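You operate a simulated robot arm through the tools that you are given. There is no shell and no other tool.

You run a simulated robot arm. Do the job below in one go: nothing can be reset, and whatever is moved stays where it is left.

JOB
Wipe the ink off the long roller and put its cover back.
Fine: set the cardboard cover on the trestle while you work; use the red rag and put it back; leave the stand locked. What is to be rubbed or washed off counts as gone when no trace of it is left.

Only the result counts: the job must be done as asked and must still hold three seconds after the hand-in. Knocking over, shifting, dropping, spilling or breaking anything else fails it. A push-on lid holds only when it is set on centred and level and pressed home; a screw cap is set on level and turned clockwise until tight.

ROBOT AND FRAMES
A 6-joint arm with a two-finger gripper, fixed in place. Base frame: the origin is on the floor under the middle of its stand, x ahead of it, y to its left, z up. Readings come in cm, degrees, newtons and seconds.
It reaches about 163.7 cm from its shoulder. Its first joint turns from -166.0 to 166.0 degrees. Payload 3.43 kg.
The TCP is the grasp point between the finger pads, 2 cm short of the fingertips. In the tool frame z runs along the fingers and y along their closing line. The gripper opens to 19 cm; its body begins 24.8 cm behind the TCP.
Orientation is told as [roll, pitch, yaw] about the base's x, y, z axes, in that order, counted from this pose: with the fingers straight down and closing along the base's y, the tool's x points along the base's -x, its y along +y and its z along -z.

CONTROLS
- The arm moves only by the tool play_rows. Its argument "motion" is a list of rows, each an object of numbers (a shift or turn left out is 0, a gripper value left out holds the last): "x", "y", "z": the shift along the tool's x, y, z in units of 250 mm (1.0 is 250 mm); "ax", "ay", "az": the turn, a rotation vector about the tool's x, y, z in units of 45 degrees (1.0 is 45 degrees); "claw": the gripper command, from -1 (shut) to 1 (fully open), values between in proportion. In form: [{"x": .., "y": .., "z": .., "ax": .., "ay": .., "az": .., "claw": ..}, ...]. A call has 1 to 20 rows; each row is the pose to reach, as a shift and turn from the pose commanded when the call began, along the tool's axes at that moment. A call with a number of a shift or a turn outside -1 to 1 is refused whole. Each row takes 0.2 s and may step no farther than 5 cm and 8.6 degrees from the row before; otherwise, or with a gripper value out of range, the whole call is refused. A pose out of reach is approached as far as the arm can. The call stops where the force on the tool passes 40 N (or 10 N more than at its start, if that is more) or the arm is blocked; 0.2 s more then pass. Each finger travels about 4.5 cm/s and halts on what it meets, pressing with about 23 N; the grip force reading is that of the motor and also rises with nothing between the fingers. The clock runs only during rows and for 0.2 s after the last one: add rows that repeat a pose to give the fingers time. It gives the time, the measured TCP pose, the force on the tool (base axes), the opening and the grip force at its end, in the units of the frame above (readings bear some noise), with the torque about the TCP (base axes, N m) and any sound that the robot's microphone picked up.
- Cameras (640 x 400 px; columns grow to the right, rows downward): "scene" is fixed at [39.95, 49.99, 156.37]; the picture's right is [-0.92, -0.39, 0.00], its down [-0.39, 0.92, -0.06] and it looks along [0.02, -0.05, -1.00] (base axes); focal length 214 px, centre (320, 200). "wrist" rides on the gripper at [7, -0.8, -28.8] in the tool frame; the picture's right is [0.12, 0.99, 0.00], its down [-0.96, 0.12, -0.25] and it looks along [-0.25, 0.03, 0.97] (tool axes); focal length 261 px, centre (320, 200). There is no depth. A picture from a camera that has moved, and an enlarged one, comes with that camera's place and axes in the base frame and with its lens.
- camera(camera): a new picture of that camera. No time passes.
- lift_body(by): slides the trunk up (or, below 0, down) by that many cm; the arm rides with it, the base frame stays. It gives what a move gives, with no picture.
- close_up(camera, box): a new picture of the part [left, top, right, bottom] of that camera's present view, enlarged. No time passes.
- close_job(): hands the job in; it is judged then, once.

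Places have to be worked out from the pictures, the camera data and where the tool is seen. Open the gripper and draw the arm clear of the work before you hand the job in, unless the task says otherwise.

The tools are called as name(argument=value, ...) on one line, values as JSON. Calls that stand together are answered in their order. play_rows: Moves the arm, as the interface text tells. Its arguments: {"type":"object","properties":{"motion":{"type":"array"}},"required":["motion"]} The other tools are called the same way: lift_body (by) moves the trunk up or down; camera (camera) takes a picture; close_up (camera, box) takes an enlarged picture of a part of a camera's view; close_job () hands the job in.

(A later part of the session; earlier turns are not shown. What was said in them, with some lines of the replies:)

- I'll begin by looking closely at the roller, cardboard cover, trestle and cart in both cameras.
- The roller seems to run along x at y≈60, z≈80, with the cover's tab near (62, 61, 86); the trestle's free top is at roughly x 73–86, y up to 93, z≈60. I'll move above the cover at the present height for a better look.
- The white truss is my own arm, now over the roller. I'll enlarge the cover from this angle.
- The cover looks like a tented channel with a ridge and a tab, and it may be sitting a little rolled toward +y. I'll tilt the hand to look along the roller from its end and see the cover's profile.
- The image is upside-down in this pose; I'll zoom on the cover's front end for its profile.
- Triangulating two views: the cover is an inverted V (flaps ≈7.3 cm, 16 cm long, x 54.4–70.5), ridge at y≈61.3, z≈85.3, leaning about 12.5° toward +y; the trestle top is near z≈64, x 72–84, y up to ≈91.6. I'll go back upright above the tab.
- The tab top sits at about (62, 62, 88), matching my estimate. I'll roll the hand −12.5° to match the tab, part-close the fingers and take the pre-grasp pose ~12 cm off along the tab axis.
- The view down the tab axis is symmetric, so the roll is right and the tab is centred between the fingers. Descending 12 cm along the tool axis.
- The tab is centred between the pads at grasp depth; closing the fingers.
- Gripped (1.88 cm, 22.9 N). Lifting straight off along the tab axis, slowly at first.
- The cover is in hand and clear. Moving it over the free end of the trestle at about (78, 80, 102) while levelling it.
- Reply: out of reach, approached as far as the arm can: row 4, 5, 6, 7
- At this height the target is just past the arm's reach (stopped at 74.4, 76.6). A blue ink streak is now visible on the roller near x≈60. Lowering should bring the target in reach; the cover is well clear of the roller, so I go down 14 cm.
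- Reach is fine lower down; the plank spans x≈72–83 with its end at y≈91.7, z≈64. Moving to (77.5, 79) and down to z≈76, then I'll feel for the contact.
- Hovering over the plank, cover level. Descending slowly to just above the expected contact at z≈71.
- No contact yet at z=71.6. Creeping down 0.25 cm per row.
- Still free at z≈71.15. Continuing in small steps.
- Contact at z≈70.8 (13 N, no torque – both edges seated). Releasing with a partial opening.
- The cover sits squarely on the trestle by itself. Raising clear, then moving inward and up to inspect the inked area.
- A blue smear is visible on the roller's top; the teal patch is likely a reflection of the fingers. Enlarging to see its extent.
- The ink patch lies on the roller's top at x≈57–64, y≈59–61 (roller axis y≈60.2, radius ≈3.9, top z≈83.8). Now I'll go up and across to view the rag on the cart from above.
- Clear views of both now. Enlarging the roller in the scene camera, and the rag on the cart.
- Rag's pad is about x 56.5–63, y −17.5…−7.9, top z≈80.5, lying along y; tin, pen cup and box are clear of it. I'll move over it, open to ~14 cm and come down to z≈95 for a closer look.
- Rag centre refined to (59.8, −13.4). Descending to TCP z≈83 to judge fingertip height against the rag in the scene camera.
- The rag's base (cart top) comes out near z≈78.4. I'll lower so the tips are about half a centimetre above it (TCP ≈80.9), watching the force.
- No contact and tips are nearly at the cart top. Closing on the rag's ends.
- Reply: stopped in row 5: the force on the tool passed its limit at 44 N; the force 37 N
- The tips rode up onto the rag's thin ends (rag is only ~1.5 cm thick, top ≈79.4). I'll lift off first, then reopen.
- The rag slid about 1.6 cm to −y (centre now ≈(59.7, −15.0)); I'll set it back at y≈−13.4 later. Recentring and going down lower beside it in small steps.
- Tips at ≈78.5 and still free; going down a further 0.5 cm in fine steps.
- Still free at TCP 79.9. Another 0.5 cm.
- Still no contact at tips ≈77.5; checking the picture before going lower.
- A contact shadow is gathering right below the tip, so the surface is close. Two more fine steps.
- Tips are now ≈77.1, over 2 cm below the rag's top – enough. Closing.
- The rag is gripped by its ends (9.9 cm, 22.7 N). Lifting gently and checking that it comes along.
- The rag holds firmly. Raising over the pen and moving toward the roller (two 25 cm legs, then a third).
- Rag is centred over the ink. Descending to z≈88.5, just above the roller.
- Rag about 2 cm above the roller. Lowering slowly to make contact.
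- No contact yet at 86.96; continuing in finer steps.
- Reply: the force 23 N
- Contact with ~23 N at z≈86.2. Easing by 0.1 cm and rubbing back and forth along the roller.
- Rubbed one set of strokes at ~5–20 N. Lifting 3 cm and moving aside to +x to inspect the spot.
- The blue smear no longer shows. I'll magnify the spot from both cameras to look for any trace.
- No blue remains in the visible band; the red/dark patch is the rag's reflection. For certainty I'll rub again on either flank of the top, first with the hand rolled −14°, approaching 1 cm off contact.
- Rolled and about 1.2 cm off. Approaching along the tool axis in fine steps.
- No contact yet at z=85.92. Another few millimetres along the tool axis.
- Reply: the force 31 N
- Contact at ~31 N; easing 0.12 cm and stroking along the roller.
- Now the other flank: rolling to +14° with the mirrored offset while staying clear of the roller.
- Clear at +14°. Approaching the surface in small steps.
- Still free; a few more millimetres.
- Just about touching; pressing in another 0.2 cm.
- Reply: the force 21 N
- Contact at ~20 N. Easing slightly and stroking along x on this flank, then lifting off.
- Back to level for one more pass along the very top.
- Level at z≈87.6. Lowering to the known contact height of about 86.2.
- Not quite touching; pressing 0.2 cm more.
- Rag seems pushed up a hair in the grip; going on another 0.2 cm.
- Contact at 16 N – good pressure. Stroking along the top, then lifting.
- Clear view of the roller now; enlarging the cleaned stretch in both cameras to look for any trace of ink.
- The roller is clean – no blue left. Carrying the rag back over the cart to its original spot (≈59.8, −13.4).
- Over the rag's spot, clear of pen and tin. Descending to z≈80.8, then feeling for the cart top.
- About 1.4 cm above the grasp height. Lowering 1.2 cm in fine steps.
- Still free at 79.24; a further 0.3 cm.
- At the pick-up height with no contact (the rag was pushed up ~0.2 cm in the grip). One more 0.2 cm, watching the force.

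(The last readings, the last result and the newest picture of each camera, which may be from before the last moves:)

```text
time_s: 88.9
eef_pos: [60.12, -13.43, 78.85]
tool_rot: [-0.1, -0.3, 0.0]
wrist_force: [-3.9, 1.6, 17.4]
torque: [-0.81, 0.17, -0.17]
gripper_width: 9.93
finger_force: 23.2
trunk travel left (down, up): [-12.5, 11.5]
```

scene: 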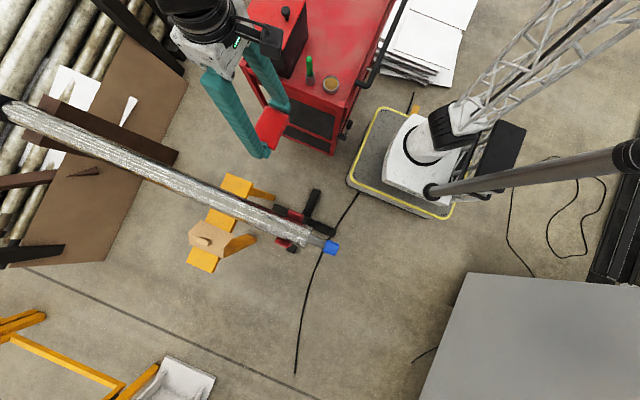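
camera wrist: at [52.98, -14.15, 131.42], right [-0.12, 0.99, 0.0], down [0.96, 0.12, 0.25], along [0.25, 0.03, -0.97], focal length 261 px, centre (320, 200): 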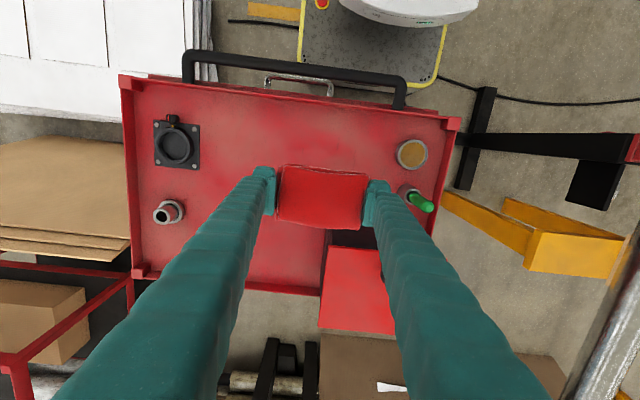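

Touching down (17 N). Easing 0.1 cm and opening the fingers to release.

play_rows(motion=[{"z": -0.004}, {"z": -0.004, "claw": 0.2}, {"z": -0.004, "claw": 0.4}, {"z": -0.004, "claw": 0.4}, {"z": -0.004, "claw": 0.4}, {"z": -0.004, "claw": 0.4}])

close_up(camera="wrist", box=[220, 110, 420, 270])

close_up(camera="scene", box=[280, 0, 400, 80])

```text
time_s: 90.3
eef_pos: [60.21, -13.51, 79.02]
tool_rot: [0.0, -0.2, -0.1]
wrist_force: [-0.3, 0.2, 0.7]
torque: [-0.01, -0.02, -0.01]
gripper_width: 13.29
finger_force: 0.1
trunk travel left (down, up): [-12.5, 11.5]
```

```text
2.50 times, centred on (320, 190) of wrist
camera zoom: at [53.04, -14.14, 107.59], right [-0.12, 0.99, 0.0], down [0.96, 0.12, 0.25], along [0.25, 0.03, -0.97], focal length 652 px, centre (320, 225)
```

zoom: 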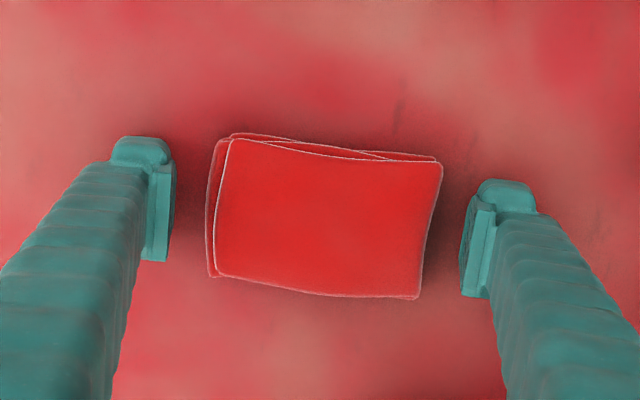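

```text
5.00 times, centred on (340, 40) of scene
camera zoom: at [39.95, 49.99, 156.37], right [-0.92, -0.39, 0.0], down [-0.39, 0.92, -0.06], along [0.02, -0.05, -1.0], focal length 1072 px, centre (220, 1000)
```

zoom: 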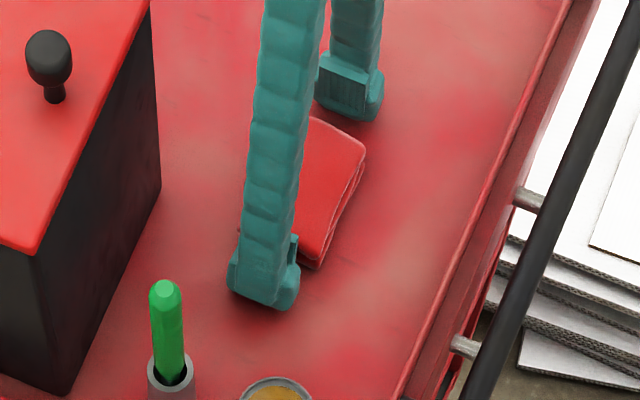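

The rag is released and lying flat. Rising straight up and comparing its place with the original picture.

play_rows(motion=[{"z": -0.06}, {"z": -0.16}, {"z": -0.32}, {"z": -0.5}, {"z": -0.68}, {"z": -0.86}, {"z": -1.0}, {"z": -1.0}])

play_rows(motion=[{"y": 0.16}, {"y": 0.33}, {"y": 0.5}, {"y": 0.67}, {"y": 0.83}, {"y": 1.0}, {"y": 1.0}])

close_up(camera="scene", box=[220, 0, 420, 125])

camera(camera="wrist")

```text
time_s: 92.1
eef_pos: [59.98, -13.16, 103.91]
tool_rot: [0.0, -0.2, 0.0]
wrist_force: [-0.1, -0.1, -0.1]
torque: [-0.03, -0.01, -0.01]
gripper_width: 13.29
finger_force: 0.1
trunk travel left (down, up): [-12.5, 11.5]
```

```text
time_s: 93.7
eef_pos: [60.02, 11.71, 103.81]
tool_rot: [-0.1, -0.2, -0.1]
wrist_force: [-0.4, 0.2, 0.1]
torque: [0.03, 0.01, -0.03]
gripper_width: 13.29
finger_force: 0.0
trunk travel left (down, up): [-12.5, 11.5]
```

```text
3.20 times, centred on (320, 62) of scene
camera zoom: at [39.95, 49.99, 156.37], right [-0.92, -0.39, 0.0], down [-0.39, 0.92, -0.06], along [0.02, -0.05, -1.0], focal length 686 px, centre (320, 640)
```

zoom: 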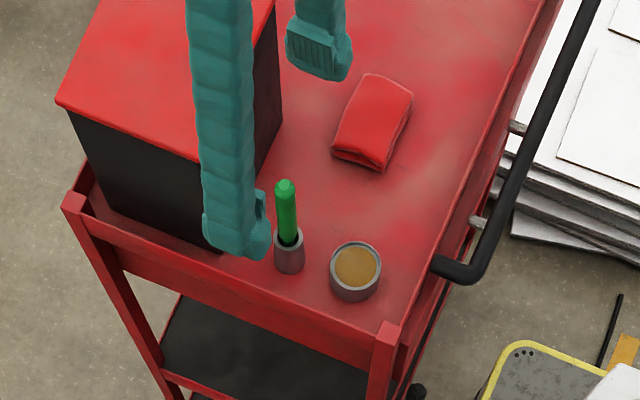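

```text
taken
camera wrist: at [52.92, 11.1, 132.54], right [-0.12, 0.99, 0.0], down [0.96, 0.11, 0.25], along [0.25, 0.03, -0.97], focal length 261 px, centre (320, 200)
```

wrist: 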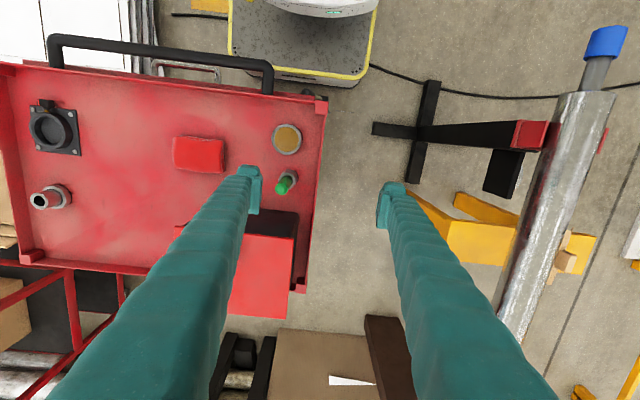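

The rag lies within about half a centimetre of its original place and nothing else moved. Heading back over the roller to the trestle.

play_rows(motion=[{"y": 0.16, "claw": -0.3}, {"y": 0.33}, {"y": 0.5}, {"y": 0.67}, {"y": 0.83}, {"y": 1.0}, {"y": 1.0}])

play_rows(motion=[{"y": 0.16}, {"y": 0.33}, {"y": 0.5}, {"y": 0.67}, {"y": 0.83}, {"y": 1.0}, {"y": 1.0}])

play_rows(motion=[{"x": -0.1, "y": 0.1, "z": 0.03}, {"x": -0.2, "y": 0.2, "z": 0.08}, {"x": -0.3, "y": 0.32, "z": 0.14}, {"x": -0.4, "y": 0.44, "z": 0.22}, {"x": -0.48, "y": 0.54, "z": 0.34}, {"x": -0.56, "y": 0.61, "z": 0.48}, {"x": -0.64, "y": 0.66, "z": 0.62}, {"x": -0.7, "y": 0.688, "z": 0.74}, {"x": -0.7, "y": 0.688, "z": 0.74}])

camera(camera="wrist")

close_up(camera="wrist", box=[230, 80, 410, 270])

```text
time_s: 95.3
eef_pos: [59.82, 36.6, 103.94]
tool_rot: [-0.2, -0.2, 0.0]
wrist_force: [-0.2, -0.1, -0.2]
torque: [0.02, 0.01, -0.02]
gripper_width: 6.66
finger_force: 0.1
trunk travel left (down, up): [-12.5, 11.5]
```

```text
time_s: 96.9
eef_pos: [60.05, 61.87, 104.0]
tool_rot: [-0.1, -0.1, 0.0]
wrist_force: [1.2, 1.0, 0.9]
torque: [-0.03, 0.03, 0.01]
gripper_width: 6.64
finger_force: 0.1
trunk travel left (down, up): [-12.5, 11.5]
```

```text
time_s: 98.9
eef_pos: [77.57, 78.83, 84.96]
tool_rot: [-0.2, -0.1, -0.1]
wrist_force: [0.3, 0.7, -0.8]
torque: [-0.02, 0.02, 0.0]
gripper_width: 6.66
finger_force: 0.0
trunk travel left (down, up): [-12.5, 11.5]
```

```text
taken
camera wrist: at [70.44, 78.09, 113.82], right [-0.12, 0.99, 0.0], down [0.96, 0.12, 0.25], along [0.25, 0.03, -0.97], focal length 261 px, centre (320, 200)
```

wrist: 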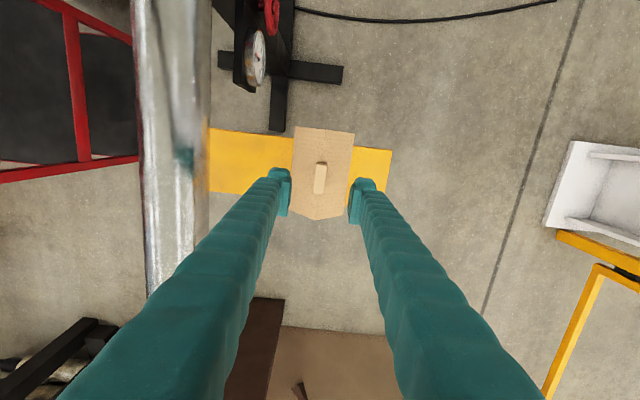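

```text
2.11 times, centred on (320, 175) of wrist
camera zoom: at [70.44, 78.09, 113.82], right [-0.12, 0.99, 0.0], down [0.96, 0.12, 0.25], along [0.25, 0.03, -0.97], focal length 549 px, centre (320, 253)
```

zoom: 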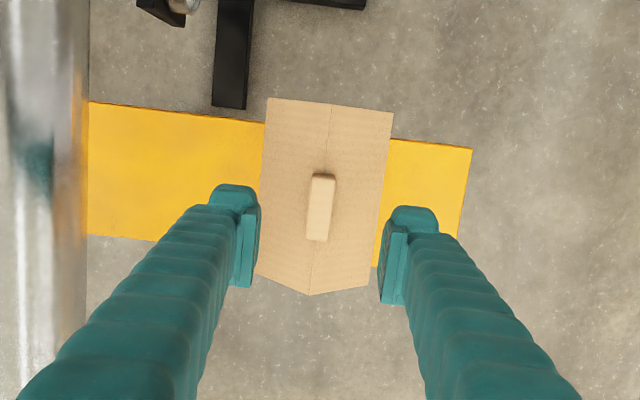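

The cover is where I left it with the tab centred. Descending to the release height (≈70.8) and regripping the tab.

play_rows(motion=[{"z": 0.16}, {"z": 0.3}, {"z": 0.42}, {"z": 0.5}, {"z": 0.54}, {"z": 0.566}, {"z": 0.566}])

play_rows(motion=[{"claw": -1}, {"claw": -1}, {"claw": -1}, {"claw": -1}, {"claw": -1}, {"claw": -1}])

close_up(camera="wrist", box=[230, 80, 410, 270])

```text
time_s: 100.5
eef_pos: [77.65, 78.88, 71.16]
tool_rot: [-0.2, -0.2, 0.1]
wrist_force: [0.2, -0.4, -0.1]
torque: [0.02, 0.01, 0.02]
gripper_width: 6.63
finger_force: 0.0
trunk travel left (down, up): [-12.5, 11.5]
```

```text
time_s: 101.9
eef_pos: [77.64, 78.8, 71.27]
tool_rot: [-0.2, -0.3, -0.1]
wrist_force: [-0.2, -0.1, 0.2]
torque: [0.01, 0.02, -0.04]
gripper_width: 1.84
finger_force: 23.0
trunk travel left (down, up): [-12.5, 11.5]
```

```text
2.11 times, centred on (320, 175) of wrist
camera zoom: at [70.51, 78.12, 99.96], right [-0.12, 0.99, 0.0], down [0.96, 0.12, 0.25], along [0.25, 0.03, -0.97], focal length 549 px, centre (320, 253)
```

zoom: 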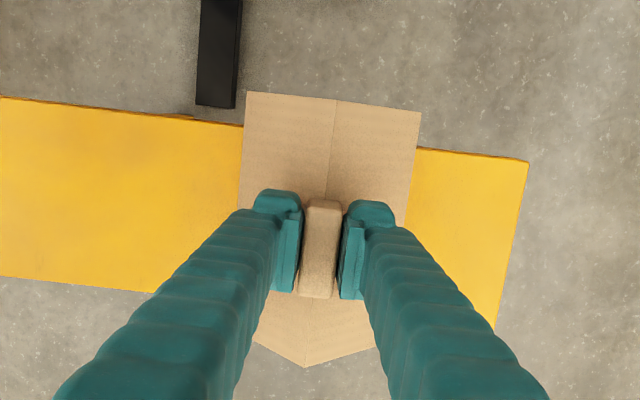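

Regripped, about 0.4 cm higher on the tab than before. Lifting off the trestle and carrying the cover over the roller at z≈96.

play_rows(motion=[{"z": -0.04}, {"z": -0.14}, {"z": -0.3}, {"z": -0.46}, {"z": -0.62}, {"x": 0.1, "z": -0.76}, {"x": 0.2, "z": -0.9}, {"x": 0.3, "y": -0.04, "z": -1.0}, {"x": 0.4, "y": -0.14, "z": -1.0}, {"x": 0.5, "y": -0.28, "z": -1.0}, {"x": 0.56, "y": -0.42, "z": -1.0}, {"x": 0.62, "y": -0.56, "z": -1.0}, {"x": 0.624, "y": -0.64, "z": -1.0}, {"x": 0.624, "y": -0.64, "z": -1.0}])

camera(camera="wrist")

close_up(camera="wrist", box=[230, 60, 410, 270])

```text
time_s: 104.9
eef_pos: [62.0, 62.88, 96.21]
tool_rot: [0.0, -0.1, 0.0]
wrist_force: [0.7, -0.2, -1.6]
torque: [0.0, -0.02, -0.02]
gripper_width: 1.87
finger_force: 23.0
trunk travel left (down, up): [-12.5, 11.5]
```

```text
taken
camera wrist: at [54.87, 62.07, 124.86], right [-0.12, 0.99, 0.0], down [0.96, 0.12, 0.25], along [0.25, 0.03, -0.97], focal length 261 px, centre (320, 200)
```

wrist: 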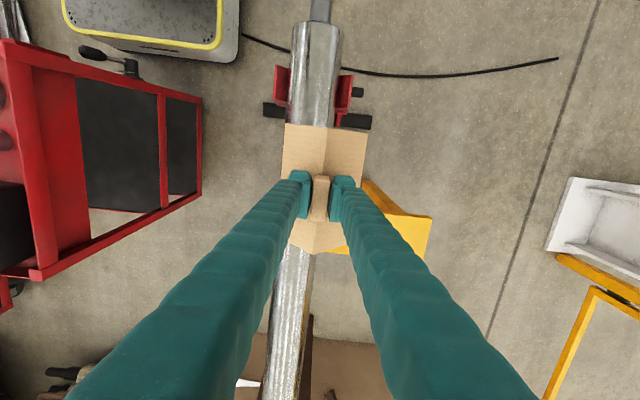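

```text
1.90 times, centred on (320, 165) of wrist
camera zoom: at [54.87, 62.07, 124.86], right [-0.12, 0.99, 0.0], down [0.96, 0.12, 0.25], along [0.25, 0.03, -0.97], focal length 496 px, centre (320, 267)
```

zoom: 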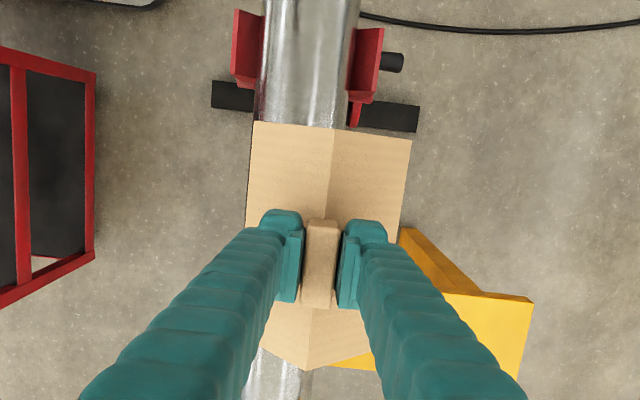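

Cover is above its place (TCP 62.0, 62.9, 96.2). I'll lean it about 6° (between level and its original lean), line it up with the roller axis (y≈60.17) and stop ~4 cm above seating.

play_rows(motion=[{"y": -0.02, "z": 0.05, "ax": 0.067}, {"y": -0.04, "z": 0.1, "ax": 0.133}, {"x": -0.002, "y": -0.057, "z": 0.164, "ax": 0.133}, {"x": -0.002, "y": -0.057, "z": 0.164, "ax": 0.133}])

close_up(camera="wrist", box=[230, 60, 410, 270])

```text
time_s: 105.9
eef_pos: [62.02, 61.47, 92.07]
tool_rot: [-6.1, -0.3, 0.0]
wrist_force: [0.2, -0.3, -0.5]
torque: [-0.02, 0.03, 0.02]
gripper_width: 1.88
finger_force: 22.8
trunk travel left (down, up): [-12.5, 11.5]
```

```text
1.90 times, centred on (320, 165) of wrist
camera zoom: at [54.96, 63.74, 120.67], right [-0.12, 0.99, -0.11], down [0.96, 0.14, 0.24], along [0.25, -0.07, -0.97], focal length 496 px, centre (320, 267)
```

zoom: 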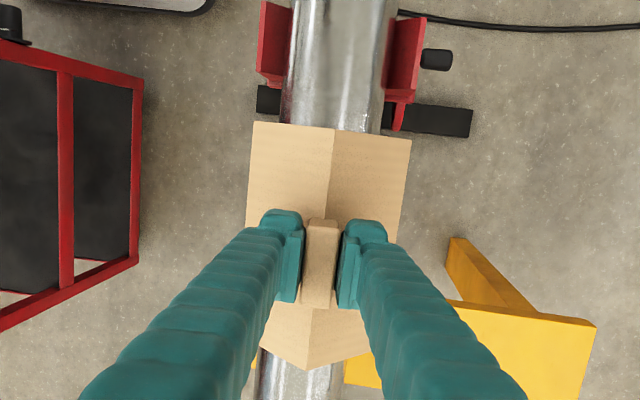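

The ridge is in line with the roller's centre. Lowering 3.2 cm along the tool axis, then fine steps.

play_rows(motion=[{"z": 0.04}, {"z": 0.08}, {"z": 0.11}, {"z": 0.128}, {"z": 0.128}])

```text
time_s: 107.1
eef_pos: [61.98, 61.04, 88.82]
tool_rot: [-6.3, -0.2, 0.0]
wrist_force: [-0.5, -0.1, -0.4]
torque: [0.01, 0.01, -0.01]
gripper_width: 1.87
finger_force: 22.9
trunk travel left (down, up): [-12.5, 11.5]
```

No contact yet at 88.8; seating expected near 88.1. Fine steps of 0.2 cm.

play_rows(motion=[{"z": 0.008}, {"z": 0.016}, {"z": 0.022}, {"z": 0.022}])

```text
time_s: 108.1
eef_pos: [62.02, 61.1, 88.38]
tool_rot: [-6.0, -0.3, 0.1]
wrist_force: [0.1, -0.1, -0.5]
torque: [0.0, 0.02, 0.06]
gripper_width: 1.88
finger_force: 23.0
trunk travel left (down, up): [-12.5, 11.5]
```

Still free at 88.38; a few millimetres more.

play_rows(motion=[{"z": 0.006}, {"z": 0.012}, {"z": 0.012}])

```text
time_s: 108.9
eef_pos: [62.04, 60.93, 88.11]
tool_rot: [-6.0, -0.2, 0.0]
wrist_force: [0.9, -0.1, 3.0]
torque: [-0.15, 0.04, 0.06]
gripper_width: 1.86
finger_force: 23.0
trunk travel left (down, up): [-12.5, 11.5]
```

First touch at 88.1 (3 N, slightly more on the −y flap). Shifting 0.1 cm to −y and pressing another 0.15 cm to seat both flaps.

play_rows(motion=[{"y": -0.004, "z": 0.002}, {"y": -0.004, "z": 0.006}, {"y": -0.004, "z": 0.006}])

close_up(camera="wrist", box=[230, 60, 410, 270])

```text
time_s: 109.7
eef_pos: [62.02, 60.87, 88.01]
tool_rot: [-6.0, -0.4, -0.1]
wrist_force: [2.9, 7.4, 20.2]
torque: [0.08, -0.03, 0.02]
gripper_width: 1.85
finger_force: 23.0
trunk travel left (down, up): [-12.5, 11.5]
```

```text
1.90 times, centred on (320, 165) of wrist
camera zoom: at [54.87, 63.15, 116.69], right [-0.12, 0.99, -0.1], down [0.96, 0.14, 0.24], along [0.25, -0.07, -0.97], focal length 496 px, centre (320, 267)
```

zoom: 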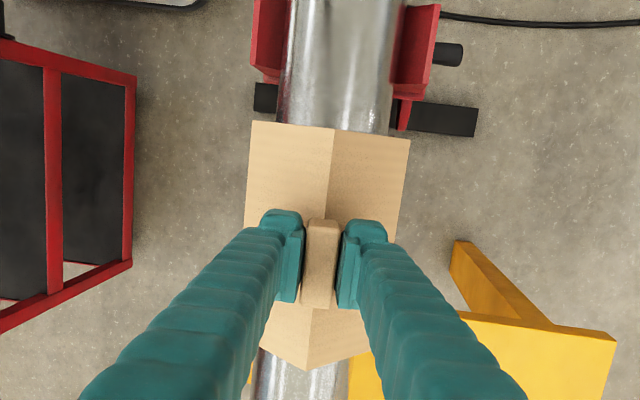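

Seated (20 N up, a bit more on the +y flap). Easing back 0.05 cm in y and 0.1 cm up before releasing.

play_rows(motion=[{"y": 0.002, "z": -0.003}, {"y": 0.002, "z": -0.003}])

```text
time_s: 110.3
eef_pos: [62.01, 60.88, 88.06]
tool_rot: [-6.0, -0.2, 0.0]
wrist_force: [0.4, 6.6, 20.4]
torque: [0.04, -0.07, 0.03]
gripper_width: 1.88
finger_force: 23.3
trunk travel left (down, up): [-12.5, 11.5]
```

Both flaps bear with almost no torque. Easing another 0.1 cm, then opening the fingers.

play_rows(motion=[{"y": 0.001, "z": -0.004}, {"y": 0.001, "z": -0.004}])

play_rows(motion=[{"claw": -0.7}, {"claw": -0.5}, {"claw": -0.3}, {"claw": -0.3}, {"claw": -0.3}, {"claw": -0.3}])

close_up(camera="wrist", box=[230, 60, 410, 270])

```text
time_s: 110.9
eef_pos: [62.01, 60.94, 88.13]
tool_rot: [-6.1, -0.1, -0.1]
wrist_force: [0.2, 2.3, 8.2]
torque: [0.03, -0.07, 0.09]
gripper_width: 1.89
finger_force: 23.0
trunk travel left (down, up): [-12.5, 11.5]
```

```text
time_s: 112.3
eef_pos: [61.95, 60.86, 88.01]
tool_rot: [-6.0, -0.3, -0.1]
wrist_force: [-0.1, -0.1, 0.2]
torque: [-0.02, -0.04, 0.0]
gripper_width: 6.64
finger_force: 0.1
trunk travel left (down, up): [-12.5, 11.5]
```

```text
1.90 times, centred on (320, 165) of wrist
camera zoom: at [54.92, 63.22, 116.74], right [-0.12, 0.99, -0.1], down [0.96, 0.14, 0.24], along [0.25, -0.07, -0.97], focal length 496 px, centre (320, 267)
```

zoom: 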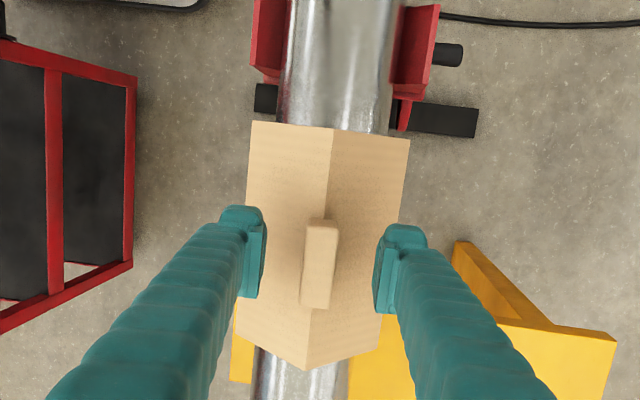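

The cover sits on the roller by itself. Backing out straight along the tool axis and rising.

play_rows(motion=[{"z": -0.03}, {"z": -0.08}, {"z": -0.16}, {"z": -0.28}, {"z": -0.42}, {"z": -0.56}, {"z": -0.56}])

close_up(camera="wrist", box=[230, 40, 410, 250])

```text
time_s: 113.9
eef_pos: [62.0, 62.36, 102.08]
tool_rot: [-6.0, -0.1, 0.0]
wrist_force: [-0.7, 0.6, 0.9]
torque: [-0.03, -0.01, -0.02]
gripper_width: 6.65
finger_force: 0.1
trunk travel left (down, up): [-12.5, 11.5]
```

```text
1.90 times, centred on (320, 145) of wrist
camera zoom: at [54.95, 64.7, 130.68], right [-0.12, 0.99, -0.11], down [0.96, 0.14, 0.24], along [0.25, -0.07, -0.97], focal length 496 px, centre (320, 305)
```

zoom: 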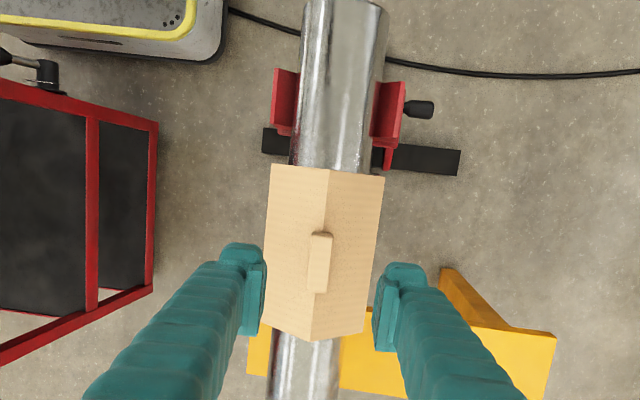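

The cover looks centred on the roller. Moving the arm clear, back to about the start pose with the gripper open, to check from the scene camera.

play_rows(motion=[{"x": 0.1, "y": 0.06, "z": -0.06, "ax": -0.05}, {"x": 0.22, "y": 0.13, "z": -0.1, "ax": -0.1}, {"x": 0.36, "y": 0.21, "z": -0.14, "ax": -0.133}, {"x": 0.52, "y": 0.3, "z": -0.156, "ax": -0.133, "claw": 1}, {"x": 0.68, "y": 0.39, "z": -0.156, "ax": -0.133}, {"x": 0.82, "y": 0.47, "z": -0.156, "ax": -0.133}, {"x": 0.93, "y": 0.527, "z": -0.156, "ax": -0.133}, {"x": 0.93, "y": 0.527, "z": -0.156, "ax": -0.133}, {"x": 0.93, "y": 0.527, "z": -0.156, "ax": -0.133}, {"x": 0.93, "y": 0.527, "z": -0.156, "ax": -0.133}])

camera(camera="scene")

close_up(camera="scene", box=[170, 150, 370, 275])

close_up(camera="wrist", box=[190, 90, 370, 320])

close_up(camera="scene", box=[220, 0, 420, 125])

```text
time_s: 116.1
eef_pos: [38.99, 76.09, 104.32]
tool_rot: [-0.1, -0.1, 0.0]
wrist_force: [0.7, 0.5, -0.5]
torque: [0.0, 0.0, 0.0]
gripper_width: 19.01
finger_force: 0.1
trunk travel left (down, up): [-12.5, 11.5]
```

```text
taken
```

scene: 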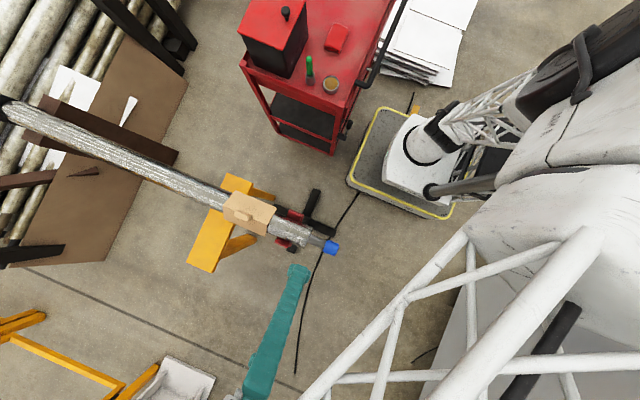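

```text
3.20 times, centred on (270, 212) of scene
camera zoom: at [39.95, 49.99, 156.37], right [-0.92, -0.39, 0.0], down [-0.39, 0.92, -0.06], along [0.02, -0.05, -1.0], focal length 686 px, centre (480, 160)
```

zoom: 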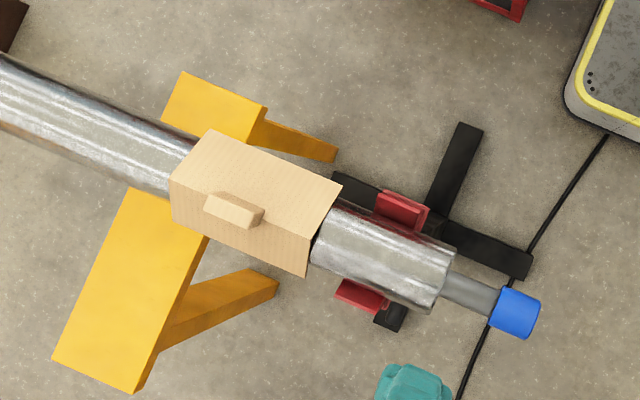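

```text
1.74 times, centred on (280, 205) of wrist
camera zoom: at [31.77, 75.33, 133.13], right [-0.12, 0.99, 0.0], down [0.96, 0.12, 0.25], along [0.25, 0.03, -0.97], focal length 453 px, centre (390, 191)
```

zoom: 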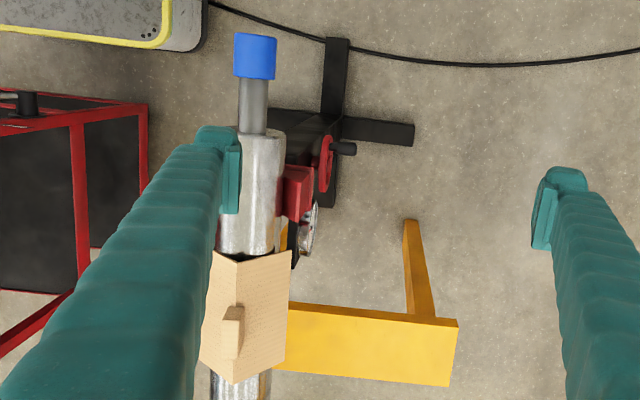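

```text
3.20 times, centred on (320, 62) of scene
camera zoom: at [39.95, 49.99, 156.37], right [-0.92, -0.39, 0.0], down [-0.39, 0.92, -0.06], along [0.02, -0.05, -1.0], focal length 686 px, centre (320, 640)
```

zoom: 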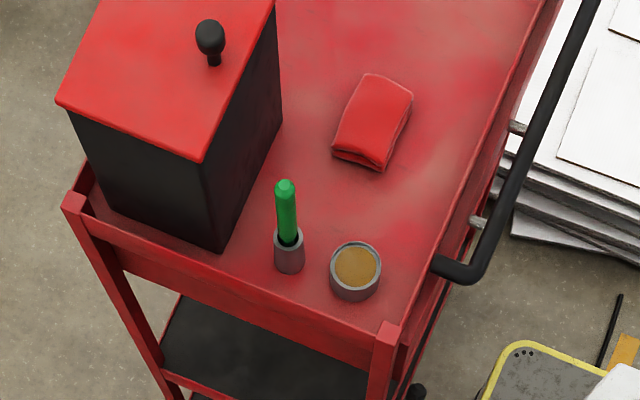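

Everything matches the starting picture: cover back on the roller, rag in place, stand untouched. I'll let a few seconds pass to confirm that the cover stays put.

play_rows(motion=[{"z": 0}, {"z": 0}, {"z": 0}, {"z": 0}, {"z": 0}, {"z": 0}, {"z": 0}, {"z": 0}, {"z": 0}, {"z": 0}, {"z": 0}, {"z": 0}, {"z": 0}, {"z": 0}, {"z": 0}])

close_up(camera="scene", box=[170, 150, 370, 275])

```text
time_s: 119.3
eef_pos: [38.74, 76.03, 104.48]
tool_rot: [-0.1, -0.3, 0.0]
wrist_force: [0.2, 0.1, -0.3]
torque: [-0.01, 0.04, -0.02]
gripper_width: 19.02
finger_force: 0.1
trunk travel left (down, up): [-12.5, 11.5]
```

```text
3.20 times, centred on (270, 212) of scene
camera zoom: at [39.95, 49.99, 156.37], right [-0.92, -0.39, 0.0], down [-0.39, 0.92, -0.06], along [0.02, -0.05, -1.0], focal length 686 px, centre (480, 160)
```

zoom: 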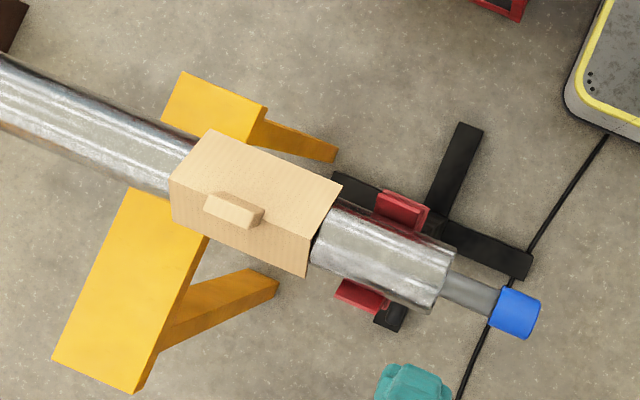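

The cover has not moved over three seconds, the ink is gone, the rag is back and the arm is clear with the gripper open. Handing in.

close_job()

```text
The job is handed in.
```

The ink is wiped off the long roller, its cardboard cover is back on, and the job is handed in.

- **Ink:** I rubbed the inked stretch with the red rag along the top and on both sides of the top. Enlarged pictures from both cameras then showed no blue left.
- **Cover:** It waited on the trestle while I worked. It is back over the same stretch of roller, leaning about 6° instead of its original 12°. It did not move in the three seconds I watched it before handing in.
- **Rag:** It is back on the cart, flat, within about half a centimetre of where it started. It slid about 1.6 cm on my first attempt to grip it, and I corrected that when I put it back.
- **Stand:** I never touched it, so it is still locked. The final pictures match the start, with nothing else knocked or shifted.

The arm is clear with the gripper open.
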